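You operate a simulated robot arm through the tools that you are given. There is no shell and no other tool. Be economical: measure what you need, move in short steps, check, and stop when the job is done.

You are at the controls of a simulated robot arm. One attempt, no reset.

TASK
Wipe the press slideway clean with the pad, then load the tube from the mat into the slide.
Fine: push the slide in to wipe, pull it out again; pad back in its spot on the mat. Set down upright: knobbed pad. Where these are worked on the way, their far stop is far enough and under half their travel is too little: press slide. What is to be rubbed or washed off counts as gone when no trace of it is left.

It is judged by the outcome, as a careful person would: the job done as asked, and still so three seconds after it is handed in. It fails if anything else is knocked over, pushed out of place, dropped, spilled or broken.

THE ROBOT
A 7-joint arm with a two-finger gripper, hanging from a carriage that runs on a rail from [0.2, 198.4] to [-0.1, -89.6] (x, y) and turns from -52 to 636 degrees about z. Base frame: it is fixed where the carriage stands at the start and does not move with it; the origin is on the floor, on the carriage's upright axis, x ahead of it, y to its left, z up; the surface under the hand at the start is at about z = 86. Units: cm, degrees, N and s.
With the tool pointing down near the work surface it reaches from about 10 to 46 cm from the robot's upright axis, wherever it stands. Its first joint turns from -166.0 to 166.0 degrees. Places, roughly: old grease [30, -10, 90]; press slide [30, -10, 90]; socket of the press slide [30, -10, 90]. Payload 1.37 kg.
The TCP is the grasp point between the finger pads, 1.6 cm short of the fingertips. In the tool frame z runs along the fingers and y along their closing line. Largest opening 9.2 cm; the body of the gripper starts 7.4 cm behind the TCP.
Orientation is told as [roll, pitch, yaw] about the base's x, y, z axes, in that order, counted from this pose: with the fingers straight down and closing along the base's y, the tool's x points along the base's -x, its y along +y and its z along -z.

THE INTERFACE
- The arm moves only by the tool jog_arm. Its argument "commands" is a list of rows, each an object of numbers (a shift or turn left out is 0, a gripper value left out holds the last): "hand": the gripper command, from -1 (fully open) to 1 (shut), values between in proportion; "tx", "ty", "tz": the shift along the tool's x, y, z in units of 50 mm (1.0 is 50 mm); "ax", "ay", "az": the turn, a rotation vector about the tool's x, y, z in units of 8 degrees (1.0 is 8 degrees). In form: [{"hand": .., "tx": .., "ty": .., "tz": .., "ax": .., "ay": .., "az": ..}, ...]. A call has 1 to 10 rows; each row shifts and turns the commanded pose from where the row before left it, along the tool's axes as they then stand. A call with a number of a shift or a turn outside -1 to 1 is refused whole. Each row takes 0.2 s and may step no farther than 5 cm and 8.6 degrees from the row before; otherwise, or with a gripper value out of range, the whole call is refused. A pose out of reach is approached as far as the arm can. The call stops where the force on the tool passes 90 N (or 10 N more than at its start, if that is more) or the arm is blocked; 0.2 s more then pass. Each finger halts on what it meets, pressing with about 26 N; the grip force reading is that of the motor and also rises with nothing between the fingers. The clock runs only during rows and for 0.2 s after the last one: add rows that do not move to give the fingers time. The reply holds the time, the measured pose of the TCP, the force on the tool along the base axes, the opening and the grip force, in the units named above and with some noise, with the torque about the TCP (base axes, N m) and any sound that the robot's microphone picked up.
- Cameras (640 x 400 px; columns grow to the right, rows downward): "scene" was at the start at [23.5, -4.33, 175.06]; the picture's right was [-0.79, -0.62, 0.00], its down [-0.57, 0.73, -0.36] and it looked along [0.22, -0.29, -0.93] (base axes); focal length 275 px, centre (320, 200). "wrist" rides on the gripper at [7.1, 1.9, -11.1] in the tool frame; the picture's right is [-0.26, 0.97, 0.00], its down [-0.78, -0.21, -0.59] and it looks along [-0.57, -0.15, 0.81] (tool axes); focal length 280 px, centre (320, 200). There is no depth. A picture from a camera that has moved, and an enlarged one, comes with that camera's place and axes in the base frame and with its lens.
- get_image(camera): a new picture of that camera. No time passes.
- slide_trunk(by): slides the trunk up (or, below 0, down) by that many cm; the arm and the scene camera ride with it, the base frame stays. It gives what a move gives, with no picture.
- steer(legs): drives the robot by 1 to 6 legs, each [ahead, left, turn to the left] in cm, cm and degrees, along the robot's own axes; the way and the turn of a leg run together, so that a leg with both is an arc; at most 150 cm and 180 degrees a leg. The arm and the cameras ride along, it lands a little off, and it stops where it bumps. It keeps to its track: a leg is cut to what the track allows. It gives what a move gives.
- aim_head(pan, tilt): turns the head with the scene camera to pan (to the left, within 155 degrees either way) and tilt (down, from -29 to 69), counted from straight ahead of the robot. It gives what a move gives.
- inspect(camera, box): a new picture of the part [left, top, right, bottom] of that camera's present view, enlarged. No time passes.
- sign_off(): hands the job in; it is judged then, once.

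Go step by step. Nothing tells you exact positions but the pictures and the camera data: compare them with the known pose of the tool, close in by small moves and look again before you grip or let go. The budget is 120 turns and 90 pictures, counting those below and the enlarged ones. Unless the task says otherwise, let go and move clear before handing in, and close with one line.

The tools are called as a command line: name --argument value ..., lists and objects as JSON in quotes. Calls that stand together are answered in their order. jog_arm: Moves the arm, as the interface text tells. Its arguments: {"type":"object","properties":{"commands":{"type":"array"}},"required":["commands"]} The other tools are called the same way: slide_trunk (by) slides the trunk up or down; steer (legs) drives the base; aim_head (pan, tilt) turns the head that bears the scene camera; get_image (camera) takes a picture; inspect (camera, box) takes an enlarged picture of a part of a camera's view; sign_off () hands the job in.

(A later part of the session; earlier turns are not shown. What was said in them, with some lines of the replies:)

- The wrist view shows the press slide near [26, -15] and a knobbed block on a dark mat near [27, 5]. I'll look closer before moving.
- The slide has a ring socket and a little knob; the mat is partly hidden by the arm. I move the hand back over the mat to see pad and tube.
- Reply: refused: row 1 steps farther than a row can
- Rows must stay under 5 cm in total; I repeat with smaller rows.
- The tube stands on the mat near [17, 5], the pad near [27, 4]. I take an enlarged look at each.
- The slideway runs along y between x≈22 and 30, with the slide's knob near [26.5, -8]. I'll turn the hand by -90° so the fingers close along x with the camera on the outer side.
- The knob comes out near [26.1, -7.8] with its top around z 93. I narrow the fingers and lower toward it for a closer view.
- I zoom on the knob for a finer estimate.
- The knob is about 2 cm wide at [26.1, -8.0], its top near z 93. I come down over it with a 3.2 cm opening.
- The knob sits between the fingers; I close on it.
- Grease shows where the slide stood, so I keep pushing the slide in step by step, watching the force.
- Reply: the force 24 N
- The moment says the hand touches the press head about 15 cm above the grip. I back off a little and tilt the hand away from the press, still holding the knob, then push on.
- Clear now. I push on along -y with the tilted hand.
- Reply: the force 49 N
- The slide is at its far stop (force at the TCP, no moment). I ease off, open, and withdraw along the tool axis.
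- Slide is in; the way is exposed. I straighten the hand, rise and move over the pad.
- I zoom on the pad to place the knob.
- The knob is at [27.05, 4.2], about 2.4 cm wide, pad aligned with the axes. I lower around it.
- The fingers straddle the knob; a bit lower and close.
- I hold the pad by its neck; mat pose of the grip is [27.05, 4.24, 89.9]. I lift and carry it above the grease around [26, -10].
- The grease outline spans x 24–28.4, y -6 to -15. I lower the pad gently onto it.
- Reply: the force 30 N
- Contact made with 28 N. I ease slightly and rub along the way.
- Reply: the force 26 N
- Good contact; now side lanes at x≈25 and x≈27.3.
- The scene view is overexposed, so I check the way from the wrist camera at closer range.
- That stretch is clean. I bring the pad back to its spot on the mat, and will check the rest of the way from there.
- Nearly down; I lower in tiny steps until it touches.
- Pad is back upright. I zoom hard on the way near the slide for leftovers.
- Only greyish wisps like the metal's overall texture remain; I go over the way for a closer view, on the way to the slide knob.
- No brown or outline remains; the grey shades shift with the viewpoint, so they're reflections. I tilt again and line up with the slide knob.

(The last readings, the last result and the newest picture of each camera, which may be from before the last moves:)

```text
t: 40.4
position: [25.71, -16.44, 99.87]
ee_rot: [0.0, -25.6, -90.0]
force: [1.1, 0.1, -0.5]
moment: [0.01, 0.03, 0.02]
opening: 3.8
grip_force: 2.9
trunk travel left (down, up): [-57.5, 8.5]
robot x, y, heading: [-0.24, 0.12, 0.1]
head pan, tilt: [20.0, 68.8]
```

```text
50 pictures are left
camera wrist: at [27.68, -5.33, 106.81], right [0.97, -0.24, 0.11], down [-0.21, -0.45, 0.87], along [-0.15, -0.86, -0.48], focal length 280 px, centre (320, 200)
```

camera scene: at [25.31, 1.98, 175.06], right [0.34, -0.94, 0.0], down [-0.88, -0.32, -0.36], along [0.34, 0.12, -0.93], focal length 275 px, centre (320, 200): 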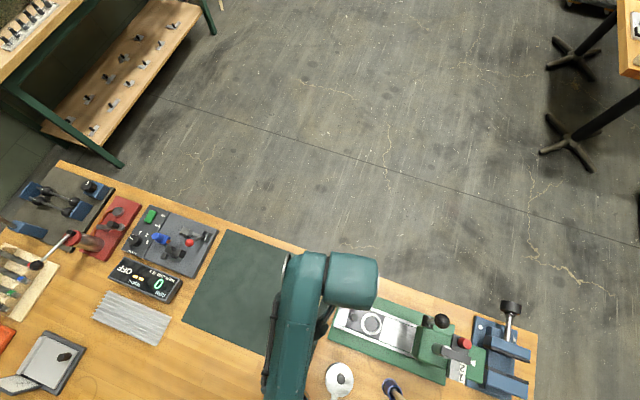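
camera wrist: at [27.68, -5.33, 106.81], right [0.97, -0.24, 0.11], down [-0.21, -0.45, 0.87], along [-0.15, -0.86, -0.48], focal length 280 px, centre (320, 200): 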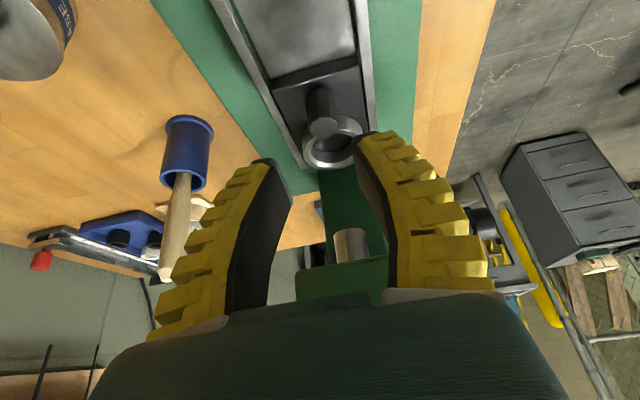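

Aligned; I go down onto the knob, close, and pull out.

jog_arm --commands '[{"tz": 0.5, "ty": 0.06}, {"tz": 0.5}, {"tz": 0.5}, {"tz": 0.08}, {}, {"hand": 1}, {}, {}, {}]'

get_image --camera "wrist"

```text
t: 42.4
position: [25.96, -20.0, 92.91]
ee_rot: [0.0, -25.6, -90.0]
force: [-5.3, 2.1, 13.7]
moment: [0.14, 0.08, 0.02]
opening: 1.52
grip_force: 28.8
trunk travel left (down, up): [-57.5, 8.5]
robot x, y, heading: [0.06, 0.01, -0.0]
head pan, tilt: [20.0, 68.8]
```

```text
49 pictures are left
camera wrist: at [27.92, -8.88, 99.85], right [0.97, -0.24, 0.11], down [-0.21, -0.45, 0.87], along [-0.15, -0.86, -0.48], focal length 280 px, centre (320, 200)
```

wrist: 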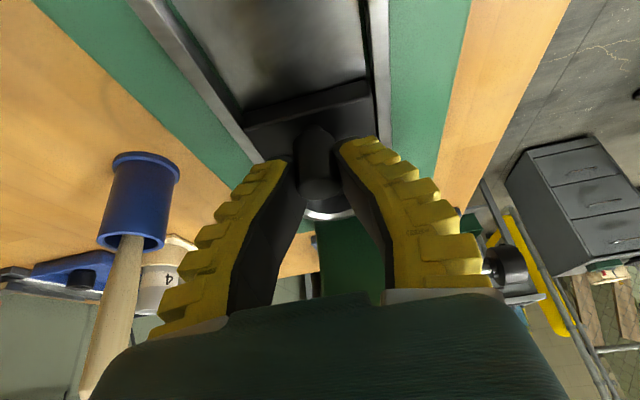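

Gripped. I pull out along +y.

jog_arm --commands '[{"tx": 0.36, "tz": -0.173}, {"tx": 0.36, "tz": -0.173}, {"tx": 0.36, "tz": -0.173}, {"tx": 0.36, "tz": -0.173}, {"tx": 0.36, "tz": -0.173}, {}]'

jog_arm --commands '[{"tx": 0.18, "tz": -0.087}, {"tx": 0.18, "tz": -0.087}, {"tx": 0.09, "tz": -0.043}, {}]'

get_image --camera "wrist"

```text
t: 43.8
position: [25.96, -9.89, 92.73]
ee_rot: [-0.1, -25.6, -89.9]
force: [-8.3, 1.5, 17.6]
moment: [0.12, 0.13, 0.02]
opening: 1.49
grip_force: 27.8
trunk travel left (down, up): [-57.5, 8.5]
robot x, y, heading: [0.03, 0.27, 0.1]
head pan, tilt: [20.0, 68.8]
```

```text
t: 44.8
position: [26.08, -7.71, 92.87]
ee_rot: [0.0, -25.5, -90.0]
force: [-3.1, -5.5, -1.8]
moment: [0.0, 0.01, 0.0]
opening: 1.03
grip_force: 28.1
trunk travel left (down, up): [-57.5, 8.5]
robot x, y, heading: [-0.16, -0.18, 0.2]
head pan, tilt: [20.0, 68.8]
```

```text
48 pictures are left
camera wrist: at [27.96, 3.5, 99.65], right [0.97, -0.24, 0.11], down [-0.21, -0.45, 0.87], along [-0.16, -0.86, -0.48], focal length 280 px, centre (320, 200)
```

wrist: 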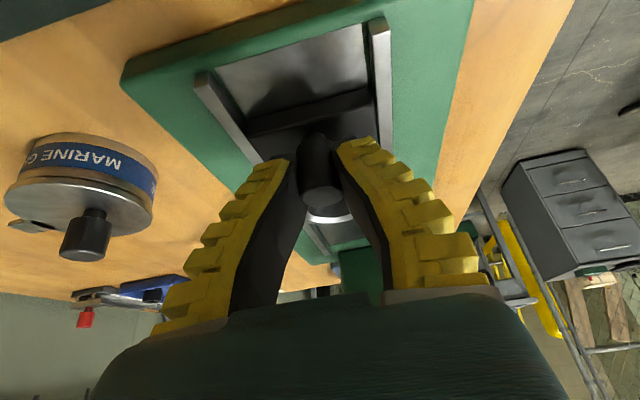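

Near the outer stop; one small extra pull to confirm.

jog_arm --commands '[{"tx": 0.09, "tz": -0.043}, {}]'

```text
t: 45.4
position: [26.03, -7.68, 92.69]
ee_rot: [-0.2, -26.0, -90.0]
force: [-1.5, -22.9, -5.7]
moment: [-0.18, -0.09, 0.06]
opening: 1.04
grip_force: 27.8
trunk travel left (down, up): [-57.5, 8.5]
robot x, y, heading: [-0.08, -0.16, 0.1]
head pan, tilt: [20.0, 68.8]
```

The slide is fully out at its stop. I release, withdraw, straighten and move above the tube.

jog_arm --commands '[{"tx": -0.08, "tz": 0.04}, {"hand": 0.3}, {}, {}, {"tz": -0.6}, {"tz": -0.9}, {"tz": -0.9}, {"tz": -0.3}, {}]'

jog_arm --commands '[{"ay": 0.8, "hand": -0.2}, {"ay": 0.8}, {"ay": 0.8}, {"ay": 0.8}, {"tx": 0.7, "ty": -0.6}, {"tx": 0.5, "ty": -0.6}, {"ty": -0.5}, {}]'

get_image --camera "wrist"

inspect --camera "scene" --box '[180, 220, 480, 400]'

```text
t: 47.4
position: [25.87, -1.88, 104.85]
ee_rot: [0.0, -25.6, -90.0]
force: [0.5, 0.2, -0.9]
moment: [-0.04, -0.01, 0.03]
opening: 3.6
grip_force: 2.7
trunk travel left (down, up): [-57.5, 8.5]
robot x, y, heading: [0.12, -0.09, 0.1]
head pan, tilt: [20.0, 68.8]
```

```text
t: 49.2
position: [17.6, 4.24, 104.98]
ee_rot: [0.0, 0.0, -90.0]
force: [0.1, 0.2, 0.2]
moment: [0.01, -0.02, 0.01]
opening: 5.8
grip_force: 2.0
trunk travel left (down, up): [-57.5, 8.5]
robot x, y, heading: [0.31, -0.13, 0.2]
head pan, tilt: [20.0, 68.8]
```

```text
47 pictures are left
camera wrist: at [19.62, 11.37, 116.05], right [0.96, -0.26, 0.0], down [-0.21, -0.78, 0.59], along [-0.15, -0.57, -0.81], focal length 280 px, centre (320, 200)
```

wrist: 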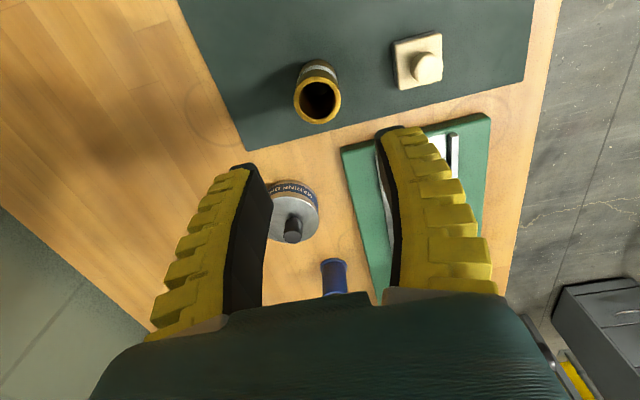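

```text
2.13 times, centred on (330, 310) of scene
camera zoom: at [25.3, 1.98, 175.06], right [0.34, -0.94, 0.0], down [-0.88, -0.32, -0.36], along [0.34, 0.12, -0.93], focal length 587 px, centre (299, -35)
```

zoom: 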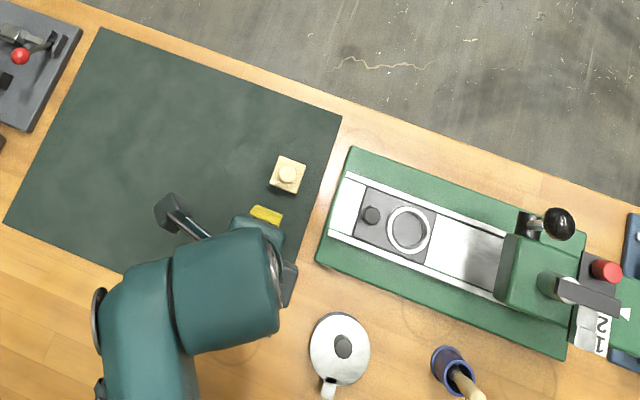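

I zoom on the tube for its position and height.

inspect --camera "wrist" --box '[260, 30, 460, 155]'

```text
3.20 times, centred on (360, 92) of wrist
camera zoom: at [19.62, 11.37, 116.05], right [0.96, -0.26, 0.0], down [-0.21, -0.78, 0.59], along [-0.15, -0.57, -0.81], focal length 897 px, centre (192, 544)
```

zoom: 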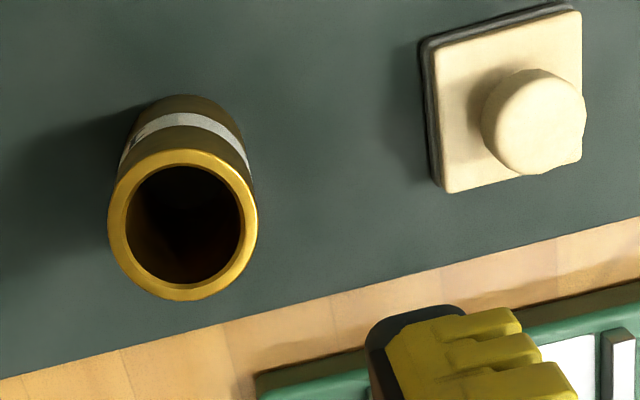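

Tube: centre about [17.65, 5.0], top z≈93.6, 3.7 cm wide. I lower to just above it and check.

jog_arm --commands '[{"tx": 0.15, "tz": 0.5}, {"tz": 0.5}, {"tz": 0.3}, {}]'

get_image --camera "wrist"

```text
t: 50.2
position: [17.67, 5.16, 98.39]
ee_rot: [0.0, 0.0, -90.0]
force: [0.0, -0.1, -0.3]
moment: [0.03, 0.0, 0.01]
opening: 5.78
grip_force: 2.3
trunk travel left (down, up): [-57.5, 8.5]
robot x, y, heading: [-0.06, 0.17, -0.2]
head pan, tilt: [20.0, 68.8]
```

```text
44 pictures are left
camera wrist: at [19.66, 12.17, 109.49], right [0.97, -0.26, 0.0], down [-0.21, -0.78, 0.59], along [-0.15, -0.57, -0.81], focal length 280 px, centre (320, 200)
```

wrist: 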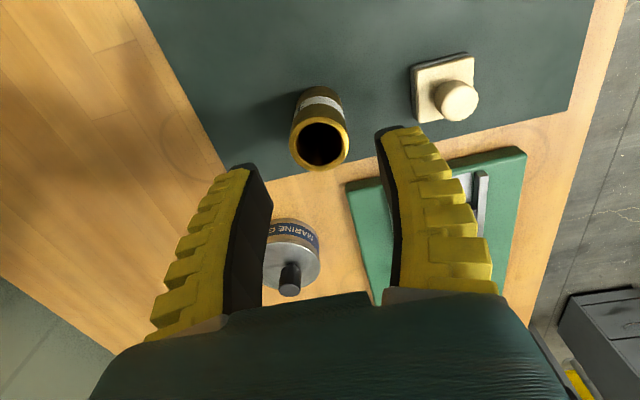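

Centred well enough; I descend around the tube and close.

jog_arm --commands '[{"tz": 0.5, "ty": 0.02}, {"tz": 0.5}, {"tz": 0.27}, {}]'

get_image --camera "wrist"

```text
t: 51.2
position: [17.93, 5.04, 92.03]
ee_rot: [0.0, 0.0, -90.0]
force: [0.7, -0.4, 0.2]
moment: [-0.01, 0.02, 0.0]
opening: 5.79
grip_force: 2.2
trunk travel left (down, up): [-57.5, 8.5]
robot x, y, heading: [-0.04, 0.0, -0.1]
head pan, tilt: [20.0, 68.8]
```

```text
43 pictures are left
camera wrist: at [19.83, 12.04, 103.15], right [0.96, -0.26, 0.0], down [-0.21, -0.78, 0.59], along [-0.15, -0.57, -0.81], focal length 280 px, centre (320, 200)
```

wrist: 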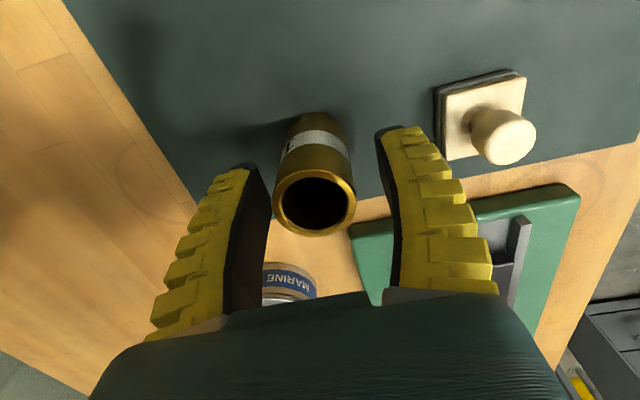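

jog_arm --commands '[{"hand": 0.0}, {"hand": 0.3}, {"hand": 1}, {}, {}]'

jog_arm --commands '[{"tz": -0.5}, {"tz": -0.7}, {"tz": -0.7}, {}]'

get_image --camera "wrist"

```text
t: 52.4
position: [17.83, 4.95, 92.19]
ee_rot: [0.1, 0.0, -90.0]
force: [-1.7, -2.2, 6.9]
moment: [-0.14, -0.02, -0.05]
opening: 3.15
grip_force: 26.3
trunk travel left (down, up): [-57.5, 8.5]
robot x, y, heading: [-0.13, 0.43, 0.1]
head pan, tilt: [20.0, 68.8]
```

```text
t: 53.4
position: [17.67, 5.15, 101.7]
ee_rot: [0.0, 0.0, -90.0]
force: [-0.9, -0.2, -0.8]
moment: [0.01, -0.03, 0.0]
opening: 2.93
grip_force: 26.2
trunk travel left (down, up): [-57.5, 8.5]
robot x, y, heading: [0.11, -0.1, 0.2]
head pan, tilt: [20.0, 68.8]
```

```text
42 pictures are left
camera wrist: at [19.72, 12.17, 112.73], right [0.97, -0.26, 0.0], down [-0.21, -0.78, 0.59], along [-0.15, -0.57, -0.81], focal length 280 px, centre (320, 200)
```

wrist: 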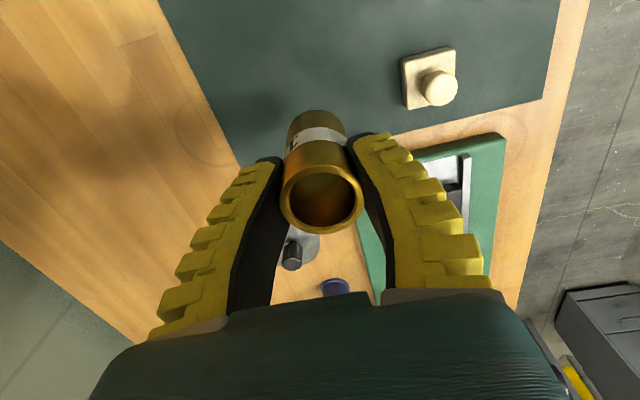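

Tube is held upright. I carry it over the pad side and then across to hover above the socket, high enough to clear the slide knob.

jog_arm --commands '[{"ty": 0.85}, {"ty": 0.83}, {"tx": -0.9}, {"tx": -0.9}, {"tx": -0.9}, {"tx": -0.85}, {}]'

get_image --camera "wrist"

inspect --camera "wrist" --box '[240, 20, 400, 240]'

```text
t: 55.0
position: [26.1, -12.61, 101.64]
ee_rot: [0.0, 0.0, -90.0]
force: [0.1, -0.1, -1.9]
moment: [0.0, -0.02, -0.01]
opening: 2.88
grip_force: 26.4
trunk travel left (down, up): [-57.5, 8.5]
robot x, y, heading: [0.1, 0.05, 0.1]
head pan, tilt: [20.0, 68.8]
```

```text
41 pictures are left
camera wrist: at [27.99, -5.54, 112.73], right [0.97, -0.26, 0.0], down [-0.21, -0.78, 0.59], along [-0.15, -0.57, -0.81], focal length 280 px, centre (320, 200)
```

wrist: 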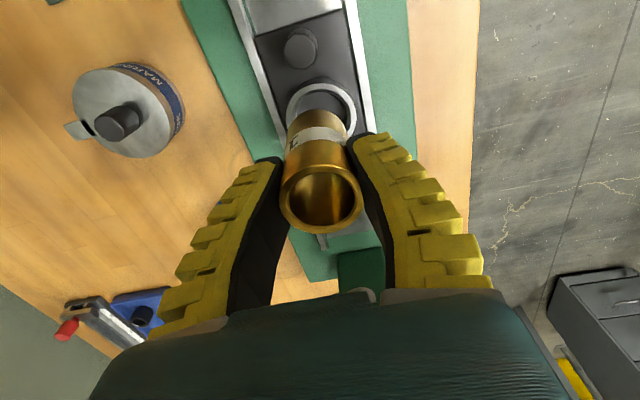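

```text
1.82 times, centred on (320, 130) of wrist
camera zoom: at [27.99, -5.54, 112.73], right [0.97, -0.26, 0.0], down [-0.21, -0.78, 0.59], along [-0.15, -0.57, -0.81], focal length 510 px, centre (320, 327)
```

zoom: 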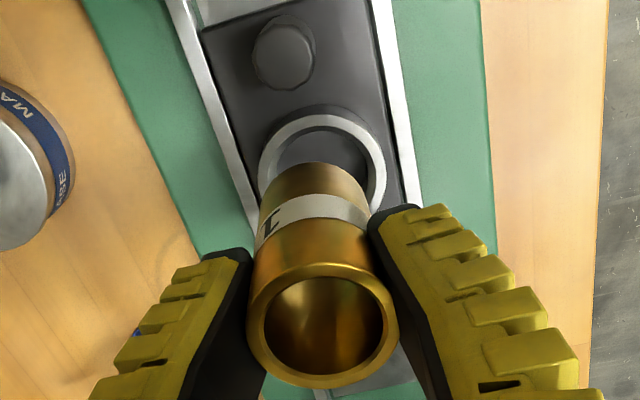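

Socket centre comes out at about [26.15, -12.8]. I lower to just above the ring and check alignment.

jog_arm --commands '[{"tz": 0.4, "tx": -0.03}, {"tz": 0.3}, {}]'

inspect --camera "wrist" --box '[240, 40, 400, 260]'

inspect --camera "scene" --box '[320, 270, 480, 370]'

```text
t: 55.8
position: [26.04, -12.7, 98.03]
ee_rot: [0.1, -0.1, -89.9]
force: [-0.2, -0.5, -1.6]
moment: [0.0, 0.03, 0.04]
opening: 2.84
grip_force: 26.1
trunk travel left (down, up): [-57.5, 8.5]
robot x, y, heading: [-0.37, 0.19, 0.0]
head pan, tilt: [20.0, 68.8]
```

```text
1.82 times, centred on (320, 150) of wrist
camera zoom: at [27.99, -5.67, 109.15], right [0.97, -0.26, 0.0], down [-0.21, -0.78, 0.59], along [-0.15, -0.57, -0.81], focal length 510 px, centre (320, 291)
```

zoom: 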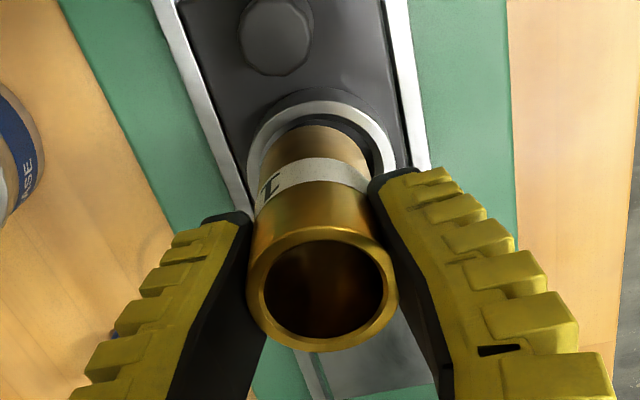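

```text
4.00 times, centred on (400, 320) of scene
camera zoom: at [25.3, 1.98, 175.06], right [0.34, -0.94, 0.0], down [-0.88, -0.32, -0.36], along [0.34, 0.12, -0.93], focal length 1101 px, centre (0, -280)
```

zoom: 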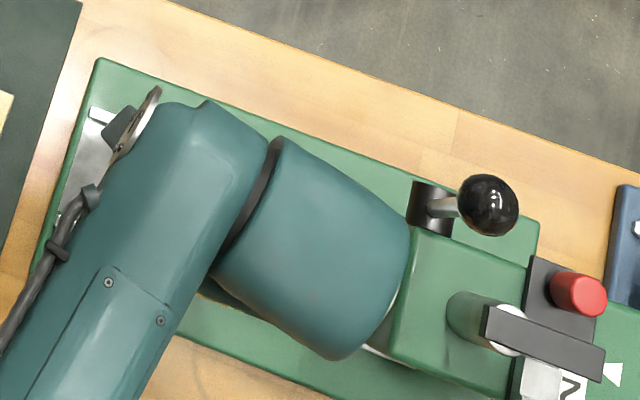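

Offset is only a millimetre or two. I nudge [+0.1, -0.12] and lower slowly.

jog_arm --commands '[{"ty": 0.02, "tx": -0.024, "tz": 0.1}, {"tz": 0.12}, {"tz": 0.1}, {}]'

inspect --camera "wrist" --box '[240, 60, 400, 260]'

```text
t: 56.8
position: [26.24, -13.0, 96.43]
ee_rot: [-0.1, -0.1, -90.0]
force: [-1.2, -1.4, -1.0]
moment: [-0.1, 0.04, 0.0]
opening: 2.8
grip_force: 25.6
trunk travel left (down, up): [-57.5, 8.5]
robot x, y, heading: [-0.18, 0.32, 0.1]
head pan, tilt: [20.0, 68.8]
```

```text
2.00 times, centred on (320, 160) of wrist
camera zoom: at [28.12, -5.95, 107.57], right [0.96, -0.26, 0.0], down [-0.21, -0.78, 0.59], along [-0.15, -0.57, -0.81], focal length 561 px, centre (320, 280)
```

zoom: 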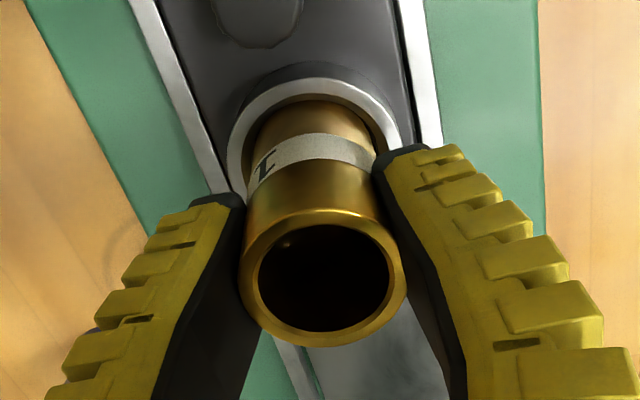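

The tube seems to be entering the ring. I keep lowering gently.

jog_arm --commands '[{"tz": 0.1}, {"tz": 0.1}, {}]'

inspect --camera "wrist" --box '[240, 60, 400, 260]'

```text
t: 57.6
position: [26.13, -12.93, 95.47]
ee_rot: [0.0, -0.1, -90.0]
force: [-2.7, -3.5, 0.7]
moment: [-0.09, 0.1, 0.01]
opening: 2.8
grip_force: 26.4
trunk travel left (down, up): [-57.5, 8.5]
robot x, y, heading: [0.16, -0.02, 0.2]
head pan, tilt: [20.0, 68.8]
```

```text
2.00 times, centred on (320, 160) of wrist
camera zoom: at [28.12, -5.95, 106.56], right [0.96, -0.26, 0.0], down [-0.21, -0.78, 0.59], along [-0.16, -0.57, -0.81], focal length 561 px, centre (320, 280)
```

zoom: 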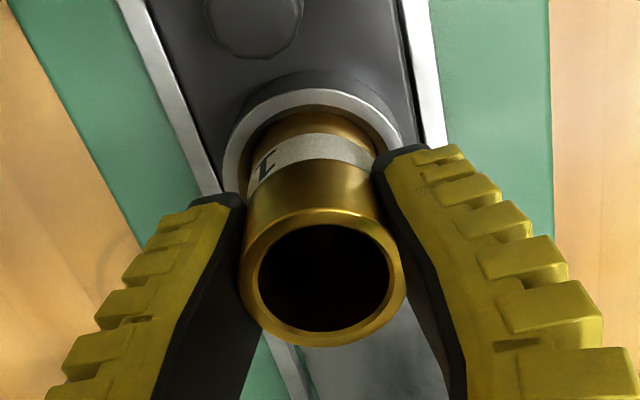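

It is inside the ring with slight side contact; I comply a touch toward [-x, -y] and lower further.

jog_arm --commands '[{"tx": -0.016, "ty": -0.012, "tz": 0.06}, {"tz": 0.06}, {"tz": 0.04}, {}]'

```text
t: 58.6
position: [26.01, -13.16, 94.74]
ee_rot: [-0.1, -0.2, -90.1]
force: [-10.7, -0.8, 26.7]
moment: [-0.03, 0.21, 0.04]
opening: 3.17
grip_force: 26.1
trunk travel left (down, up): [-57.5, 8.5]
robot x, y, heading: [0.02, -0.36, 0.3]
head pan, tilt: [20.0, 68.8]
```

It has bottomed at about z 89. I ease the pressure and look before letting go.

jog_arm --commands '[{"tz": -0.02}, {}]'

inspect --camera "wrist" --box '[240, 60, 400, 260]'

```text
t: 59.2
position: [26.04, -13.09, 94.8]
ee_rot: [-0.1, 0.0, -90.0]
force: [-5.0, -1.4, 12.8]
moment: [-0.15, 0.16, 0.04]
opening: 3.16
grip_force: 26.2
trunk travel left (down, up): [-57.5, 8.5]
robot x, y, heading: [0.02, -0.04, 0.1]
head pan, tilt: [20.0, 68.8]
```

```text
2.00 times, centred on (320, 160) of wrist
camera zoom: at [28.01, -6.01, 105.85], right [0.97, -0.26, 0.0], down [-0.21, -0.78, 0.59], along [-0.15, -0.57, -0.81], focal length 561 px, centre (320, 280)
```

zoom: 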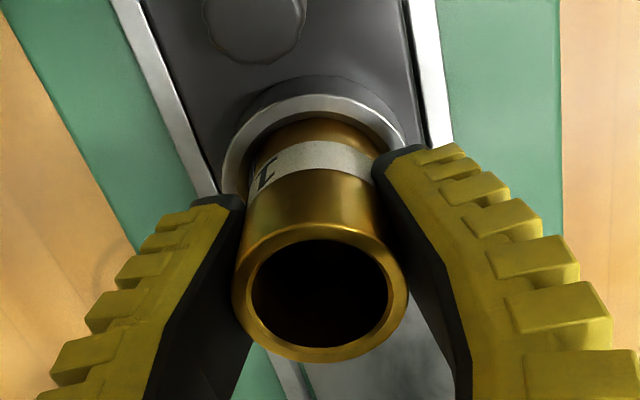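

Seated in the socket. I open and lift straight up.

jog_arm --commands '[{"hand": 0.2}, {"hand": -0.15}, {}, {"tz": -0.3}, {"tz": -0.7}, {"tz": -0.9}, {"tz": -0.5, "tx": 0.4}, {"tx": 0.8}, {"tx": 0.5}, {}]'

get_image --camera "wrist"

inspect --camera "scene" --box '[200, 220, 500, 400]'

```text
t: 61.4
position: [26.19, -4.6, 106.6]
ee_rot: [0.0, 0.0, -90.0]
force: [0.2, 0.0, 0.3]
moment: [-0.01, -0.01, 0.05]
opening: 5.58
grip_force: 2.3
trunk travel left (down, up): [-57.5, 8.5]
robot x, y, heading: [0.28, 0.31, -0.0]
head pan, tilt: [20.0, 68.8]
```

```text
34 pictures are left
camera wrist: at [28.11, 2.47, 117.68], right [0.96, -0.26, 0.0], down [-0.21, -0.78, 0.59], along [-0.15, -0.57, -0.81], focal length 280 px, centre (320, 200)
```

wrist: 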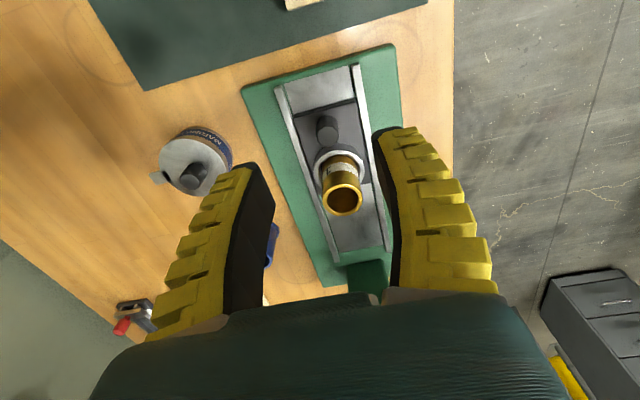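

```text
2.13 times, centred on (350, 310) of scene
camera zoom: at [25.3, 1.98, 175.06], right [0.34, -0.94, 0.0], down [-0.88, -0.32, -0.36], along [0.34, 0.12, -0.93], focal length 587 px, centre (256, -35)
```

zoom: 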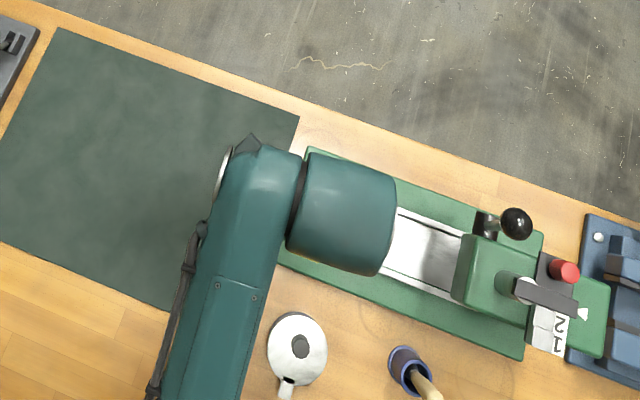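

The way is wiped clean, the slide is out at its stop with the tube upright in its socket, the pad is back upright on the mat, and the hand is clear. I hand it in.

sign_off

```text
The job is handed in.
```

I wiped the slideway clean, pulled the slide back out to its stop, put the pad back upright in its spot on the mat, and loaded the tube into the slide's socket. While I was pushing the slide in, the hand pressed lightly against the press head (about 22 N). I backed off and saw nothing moved.
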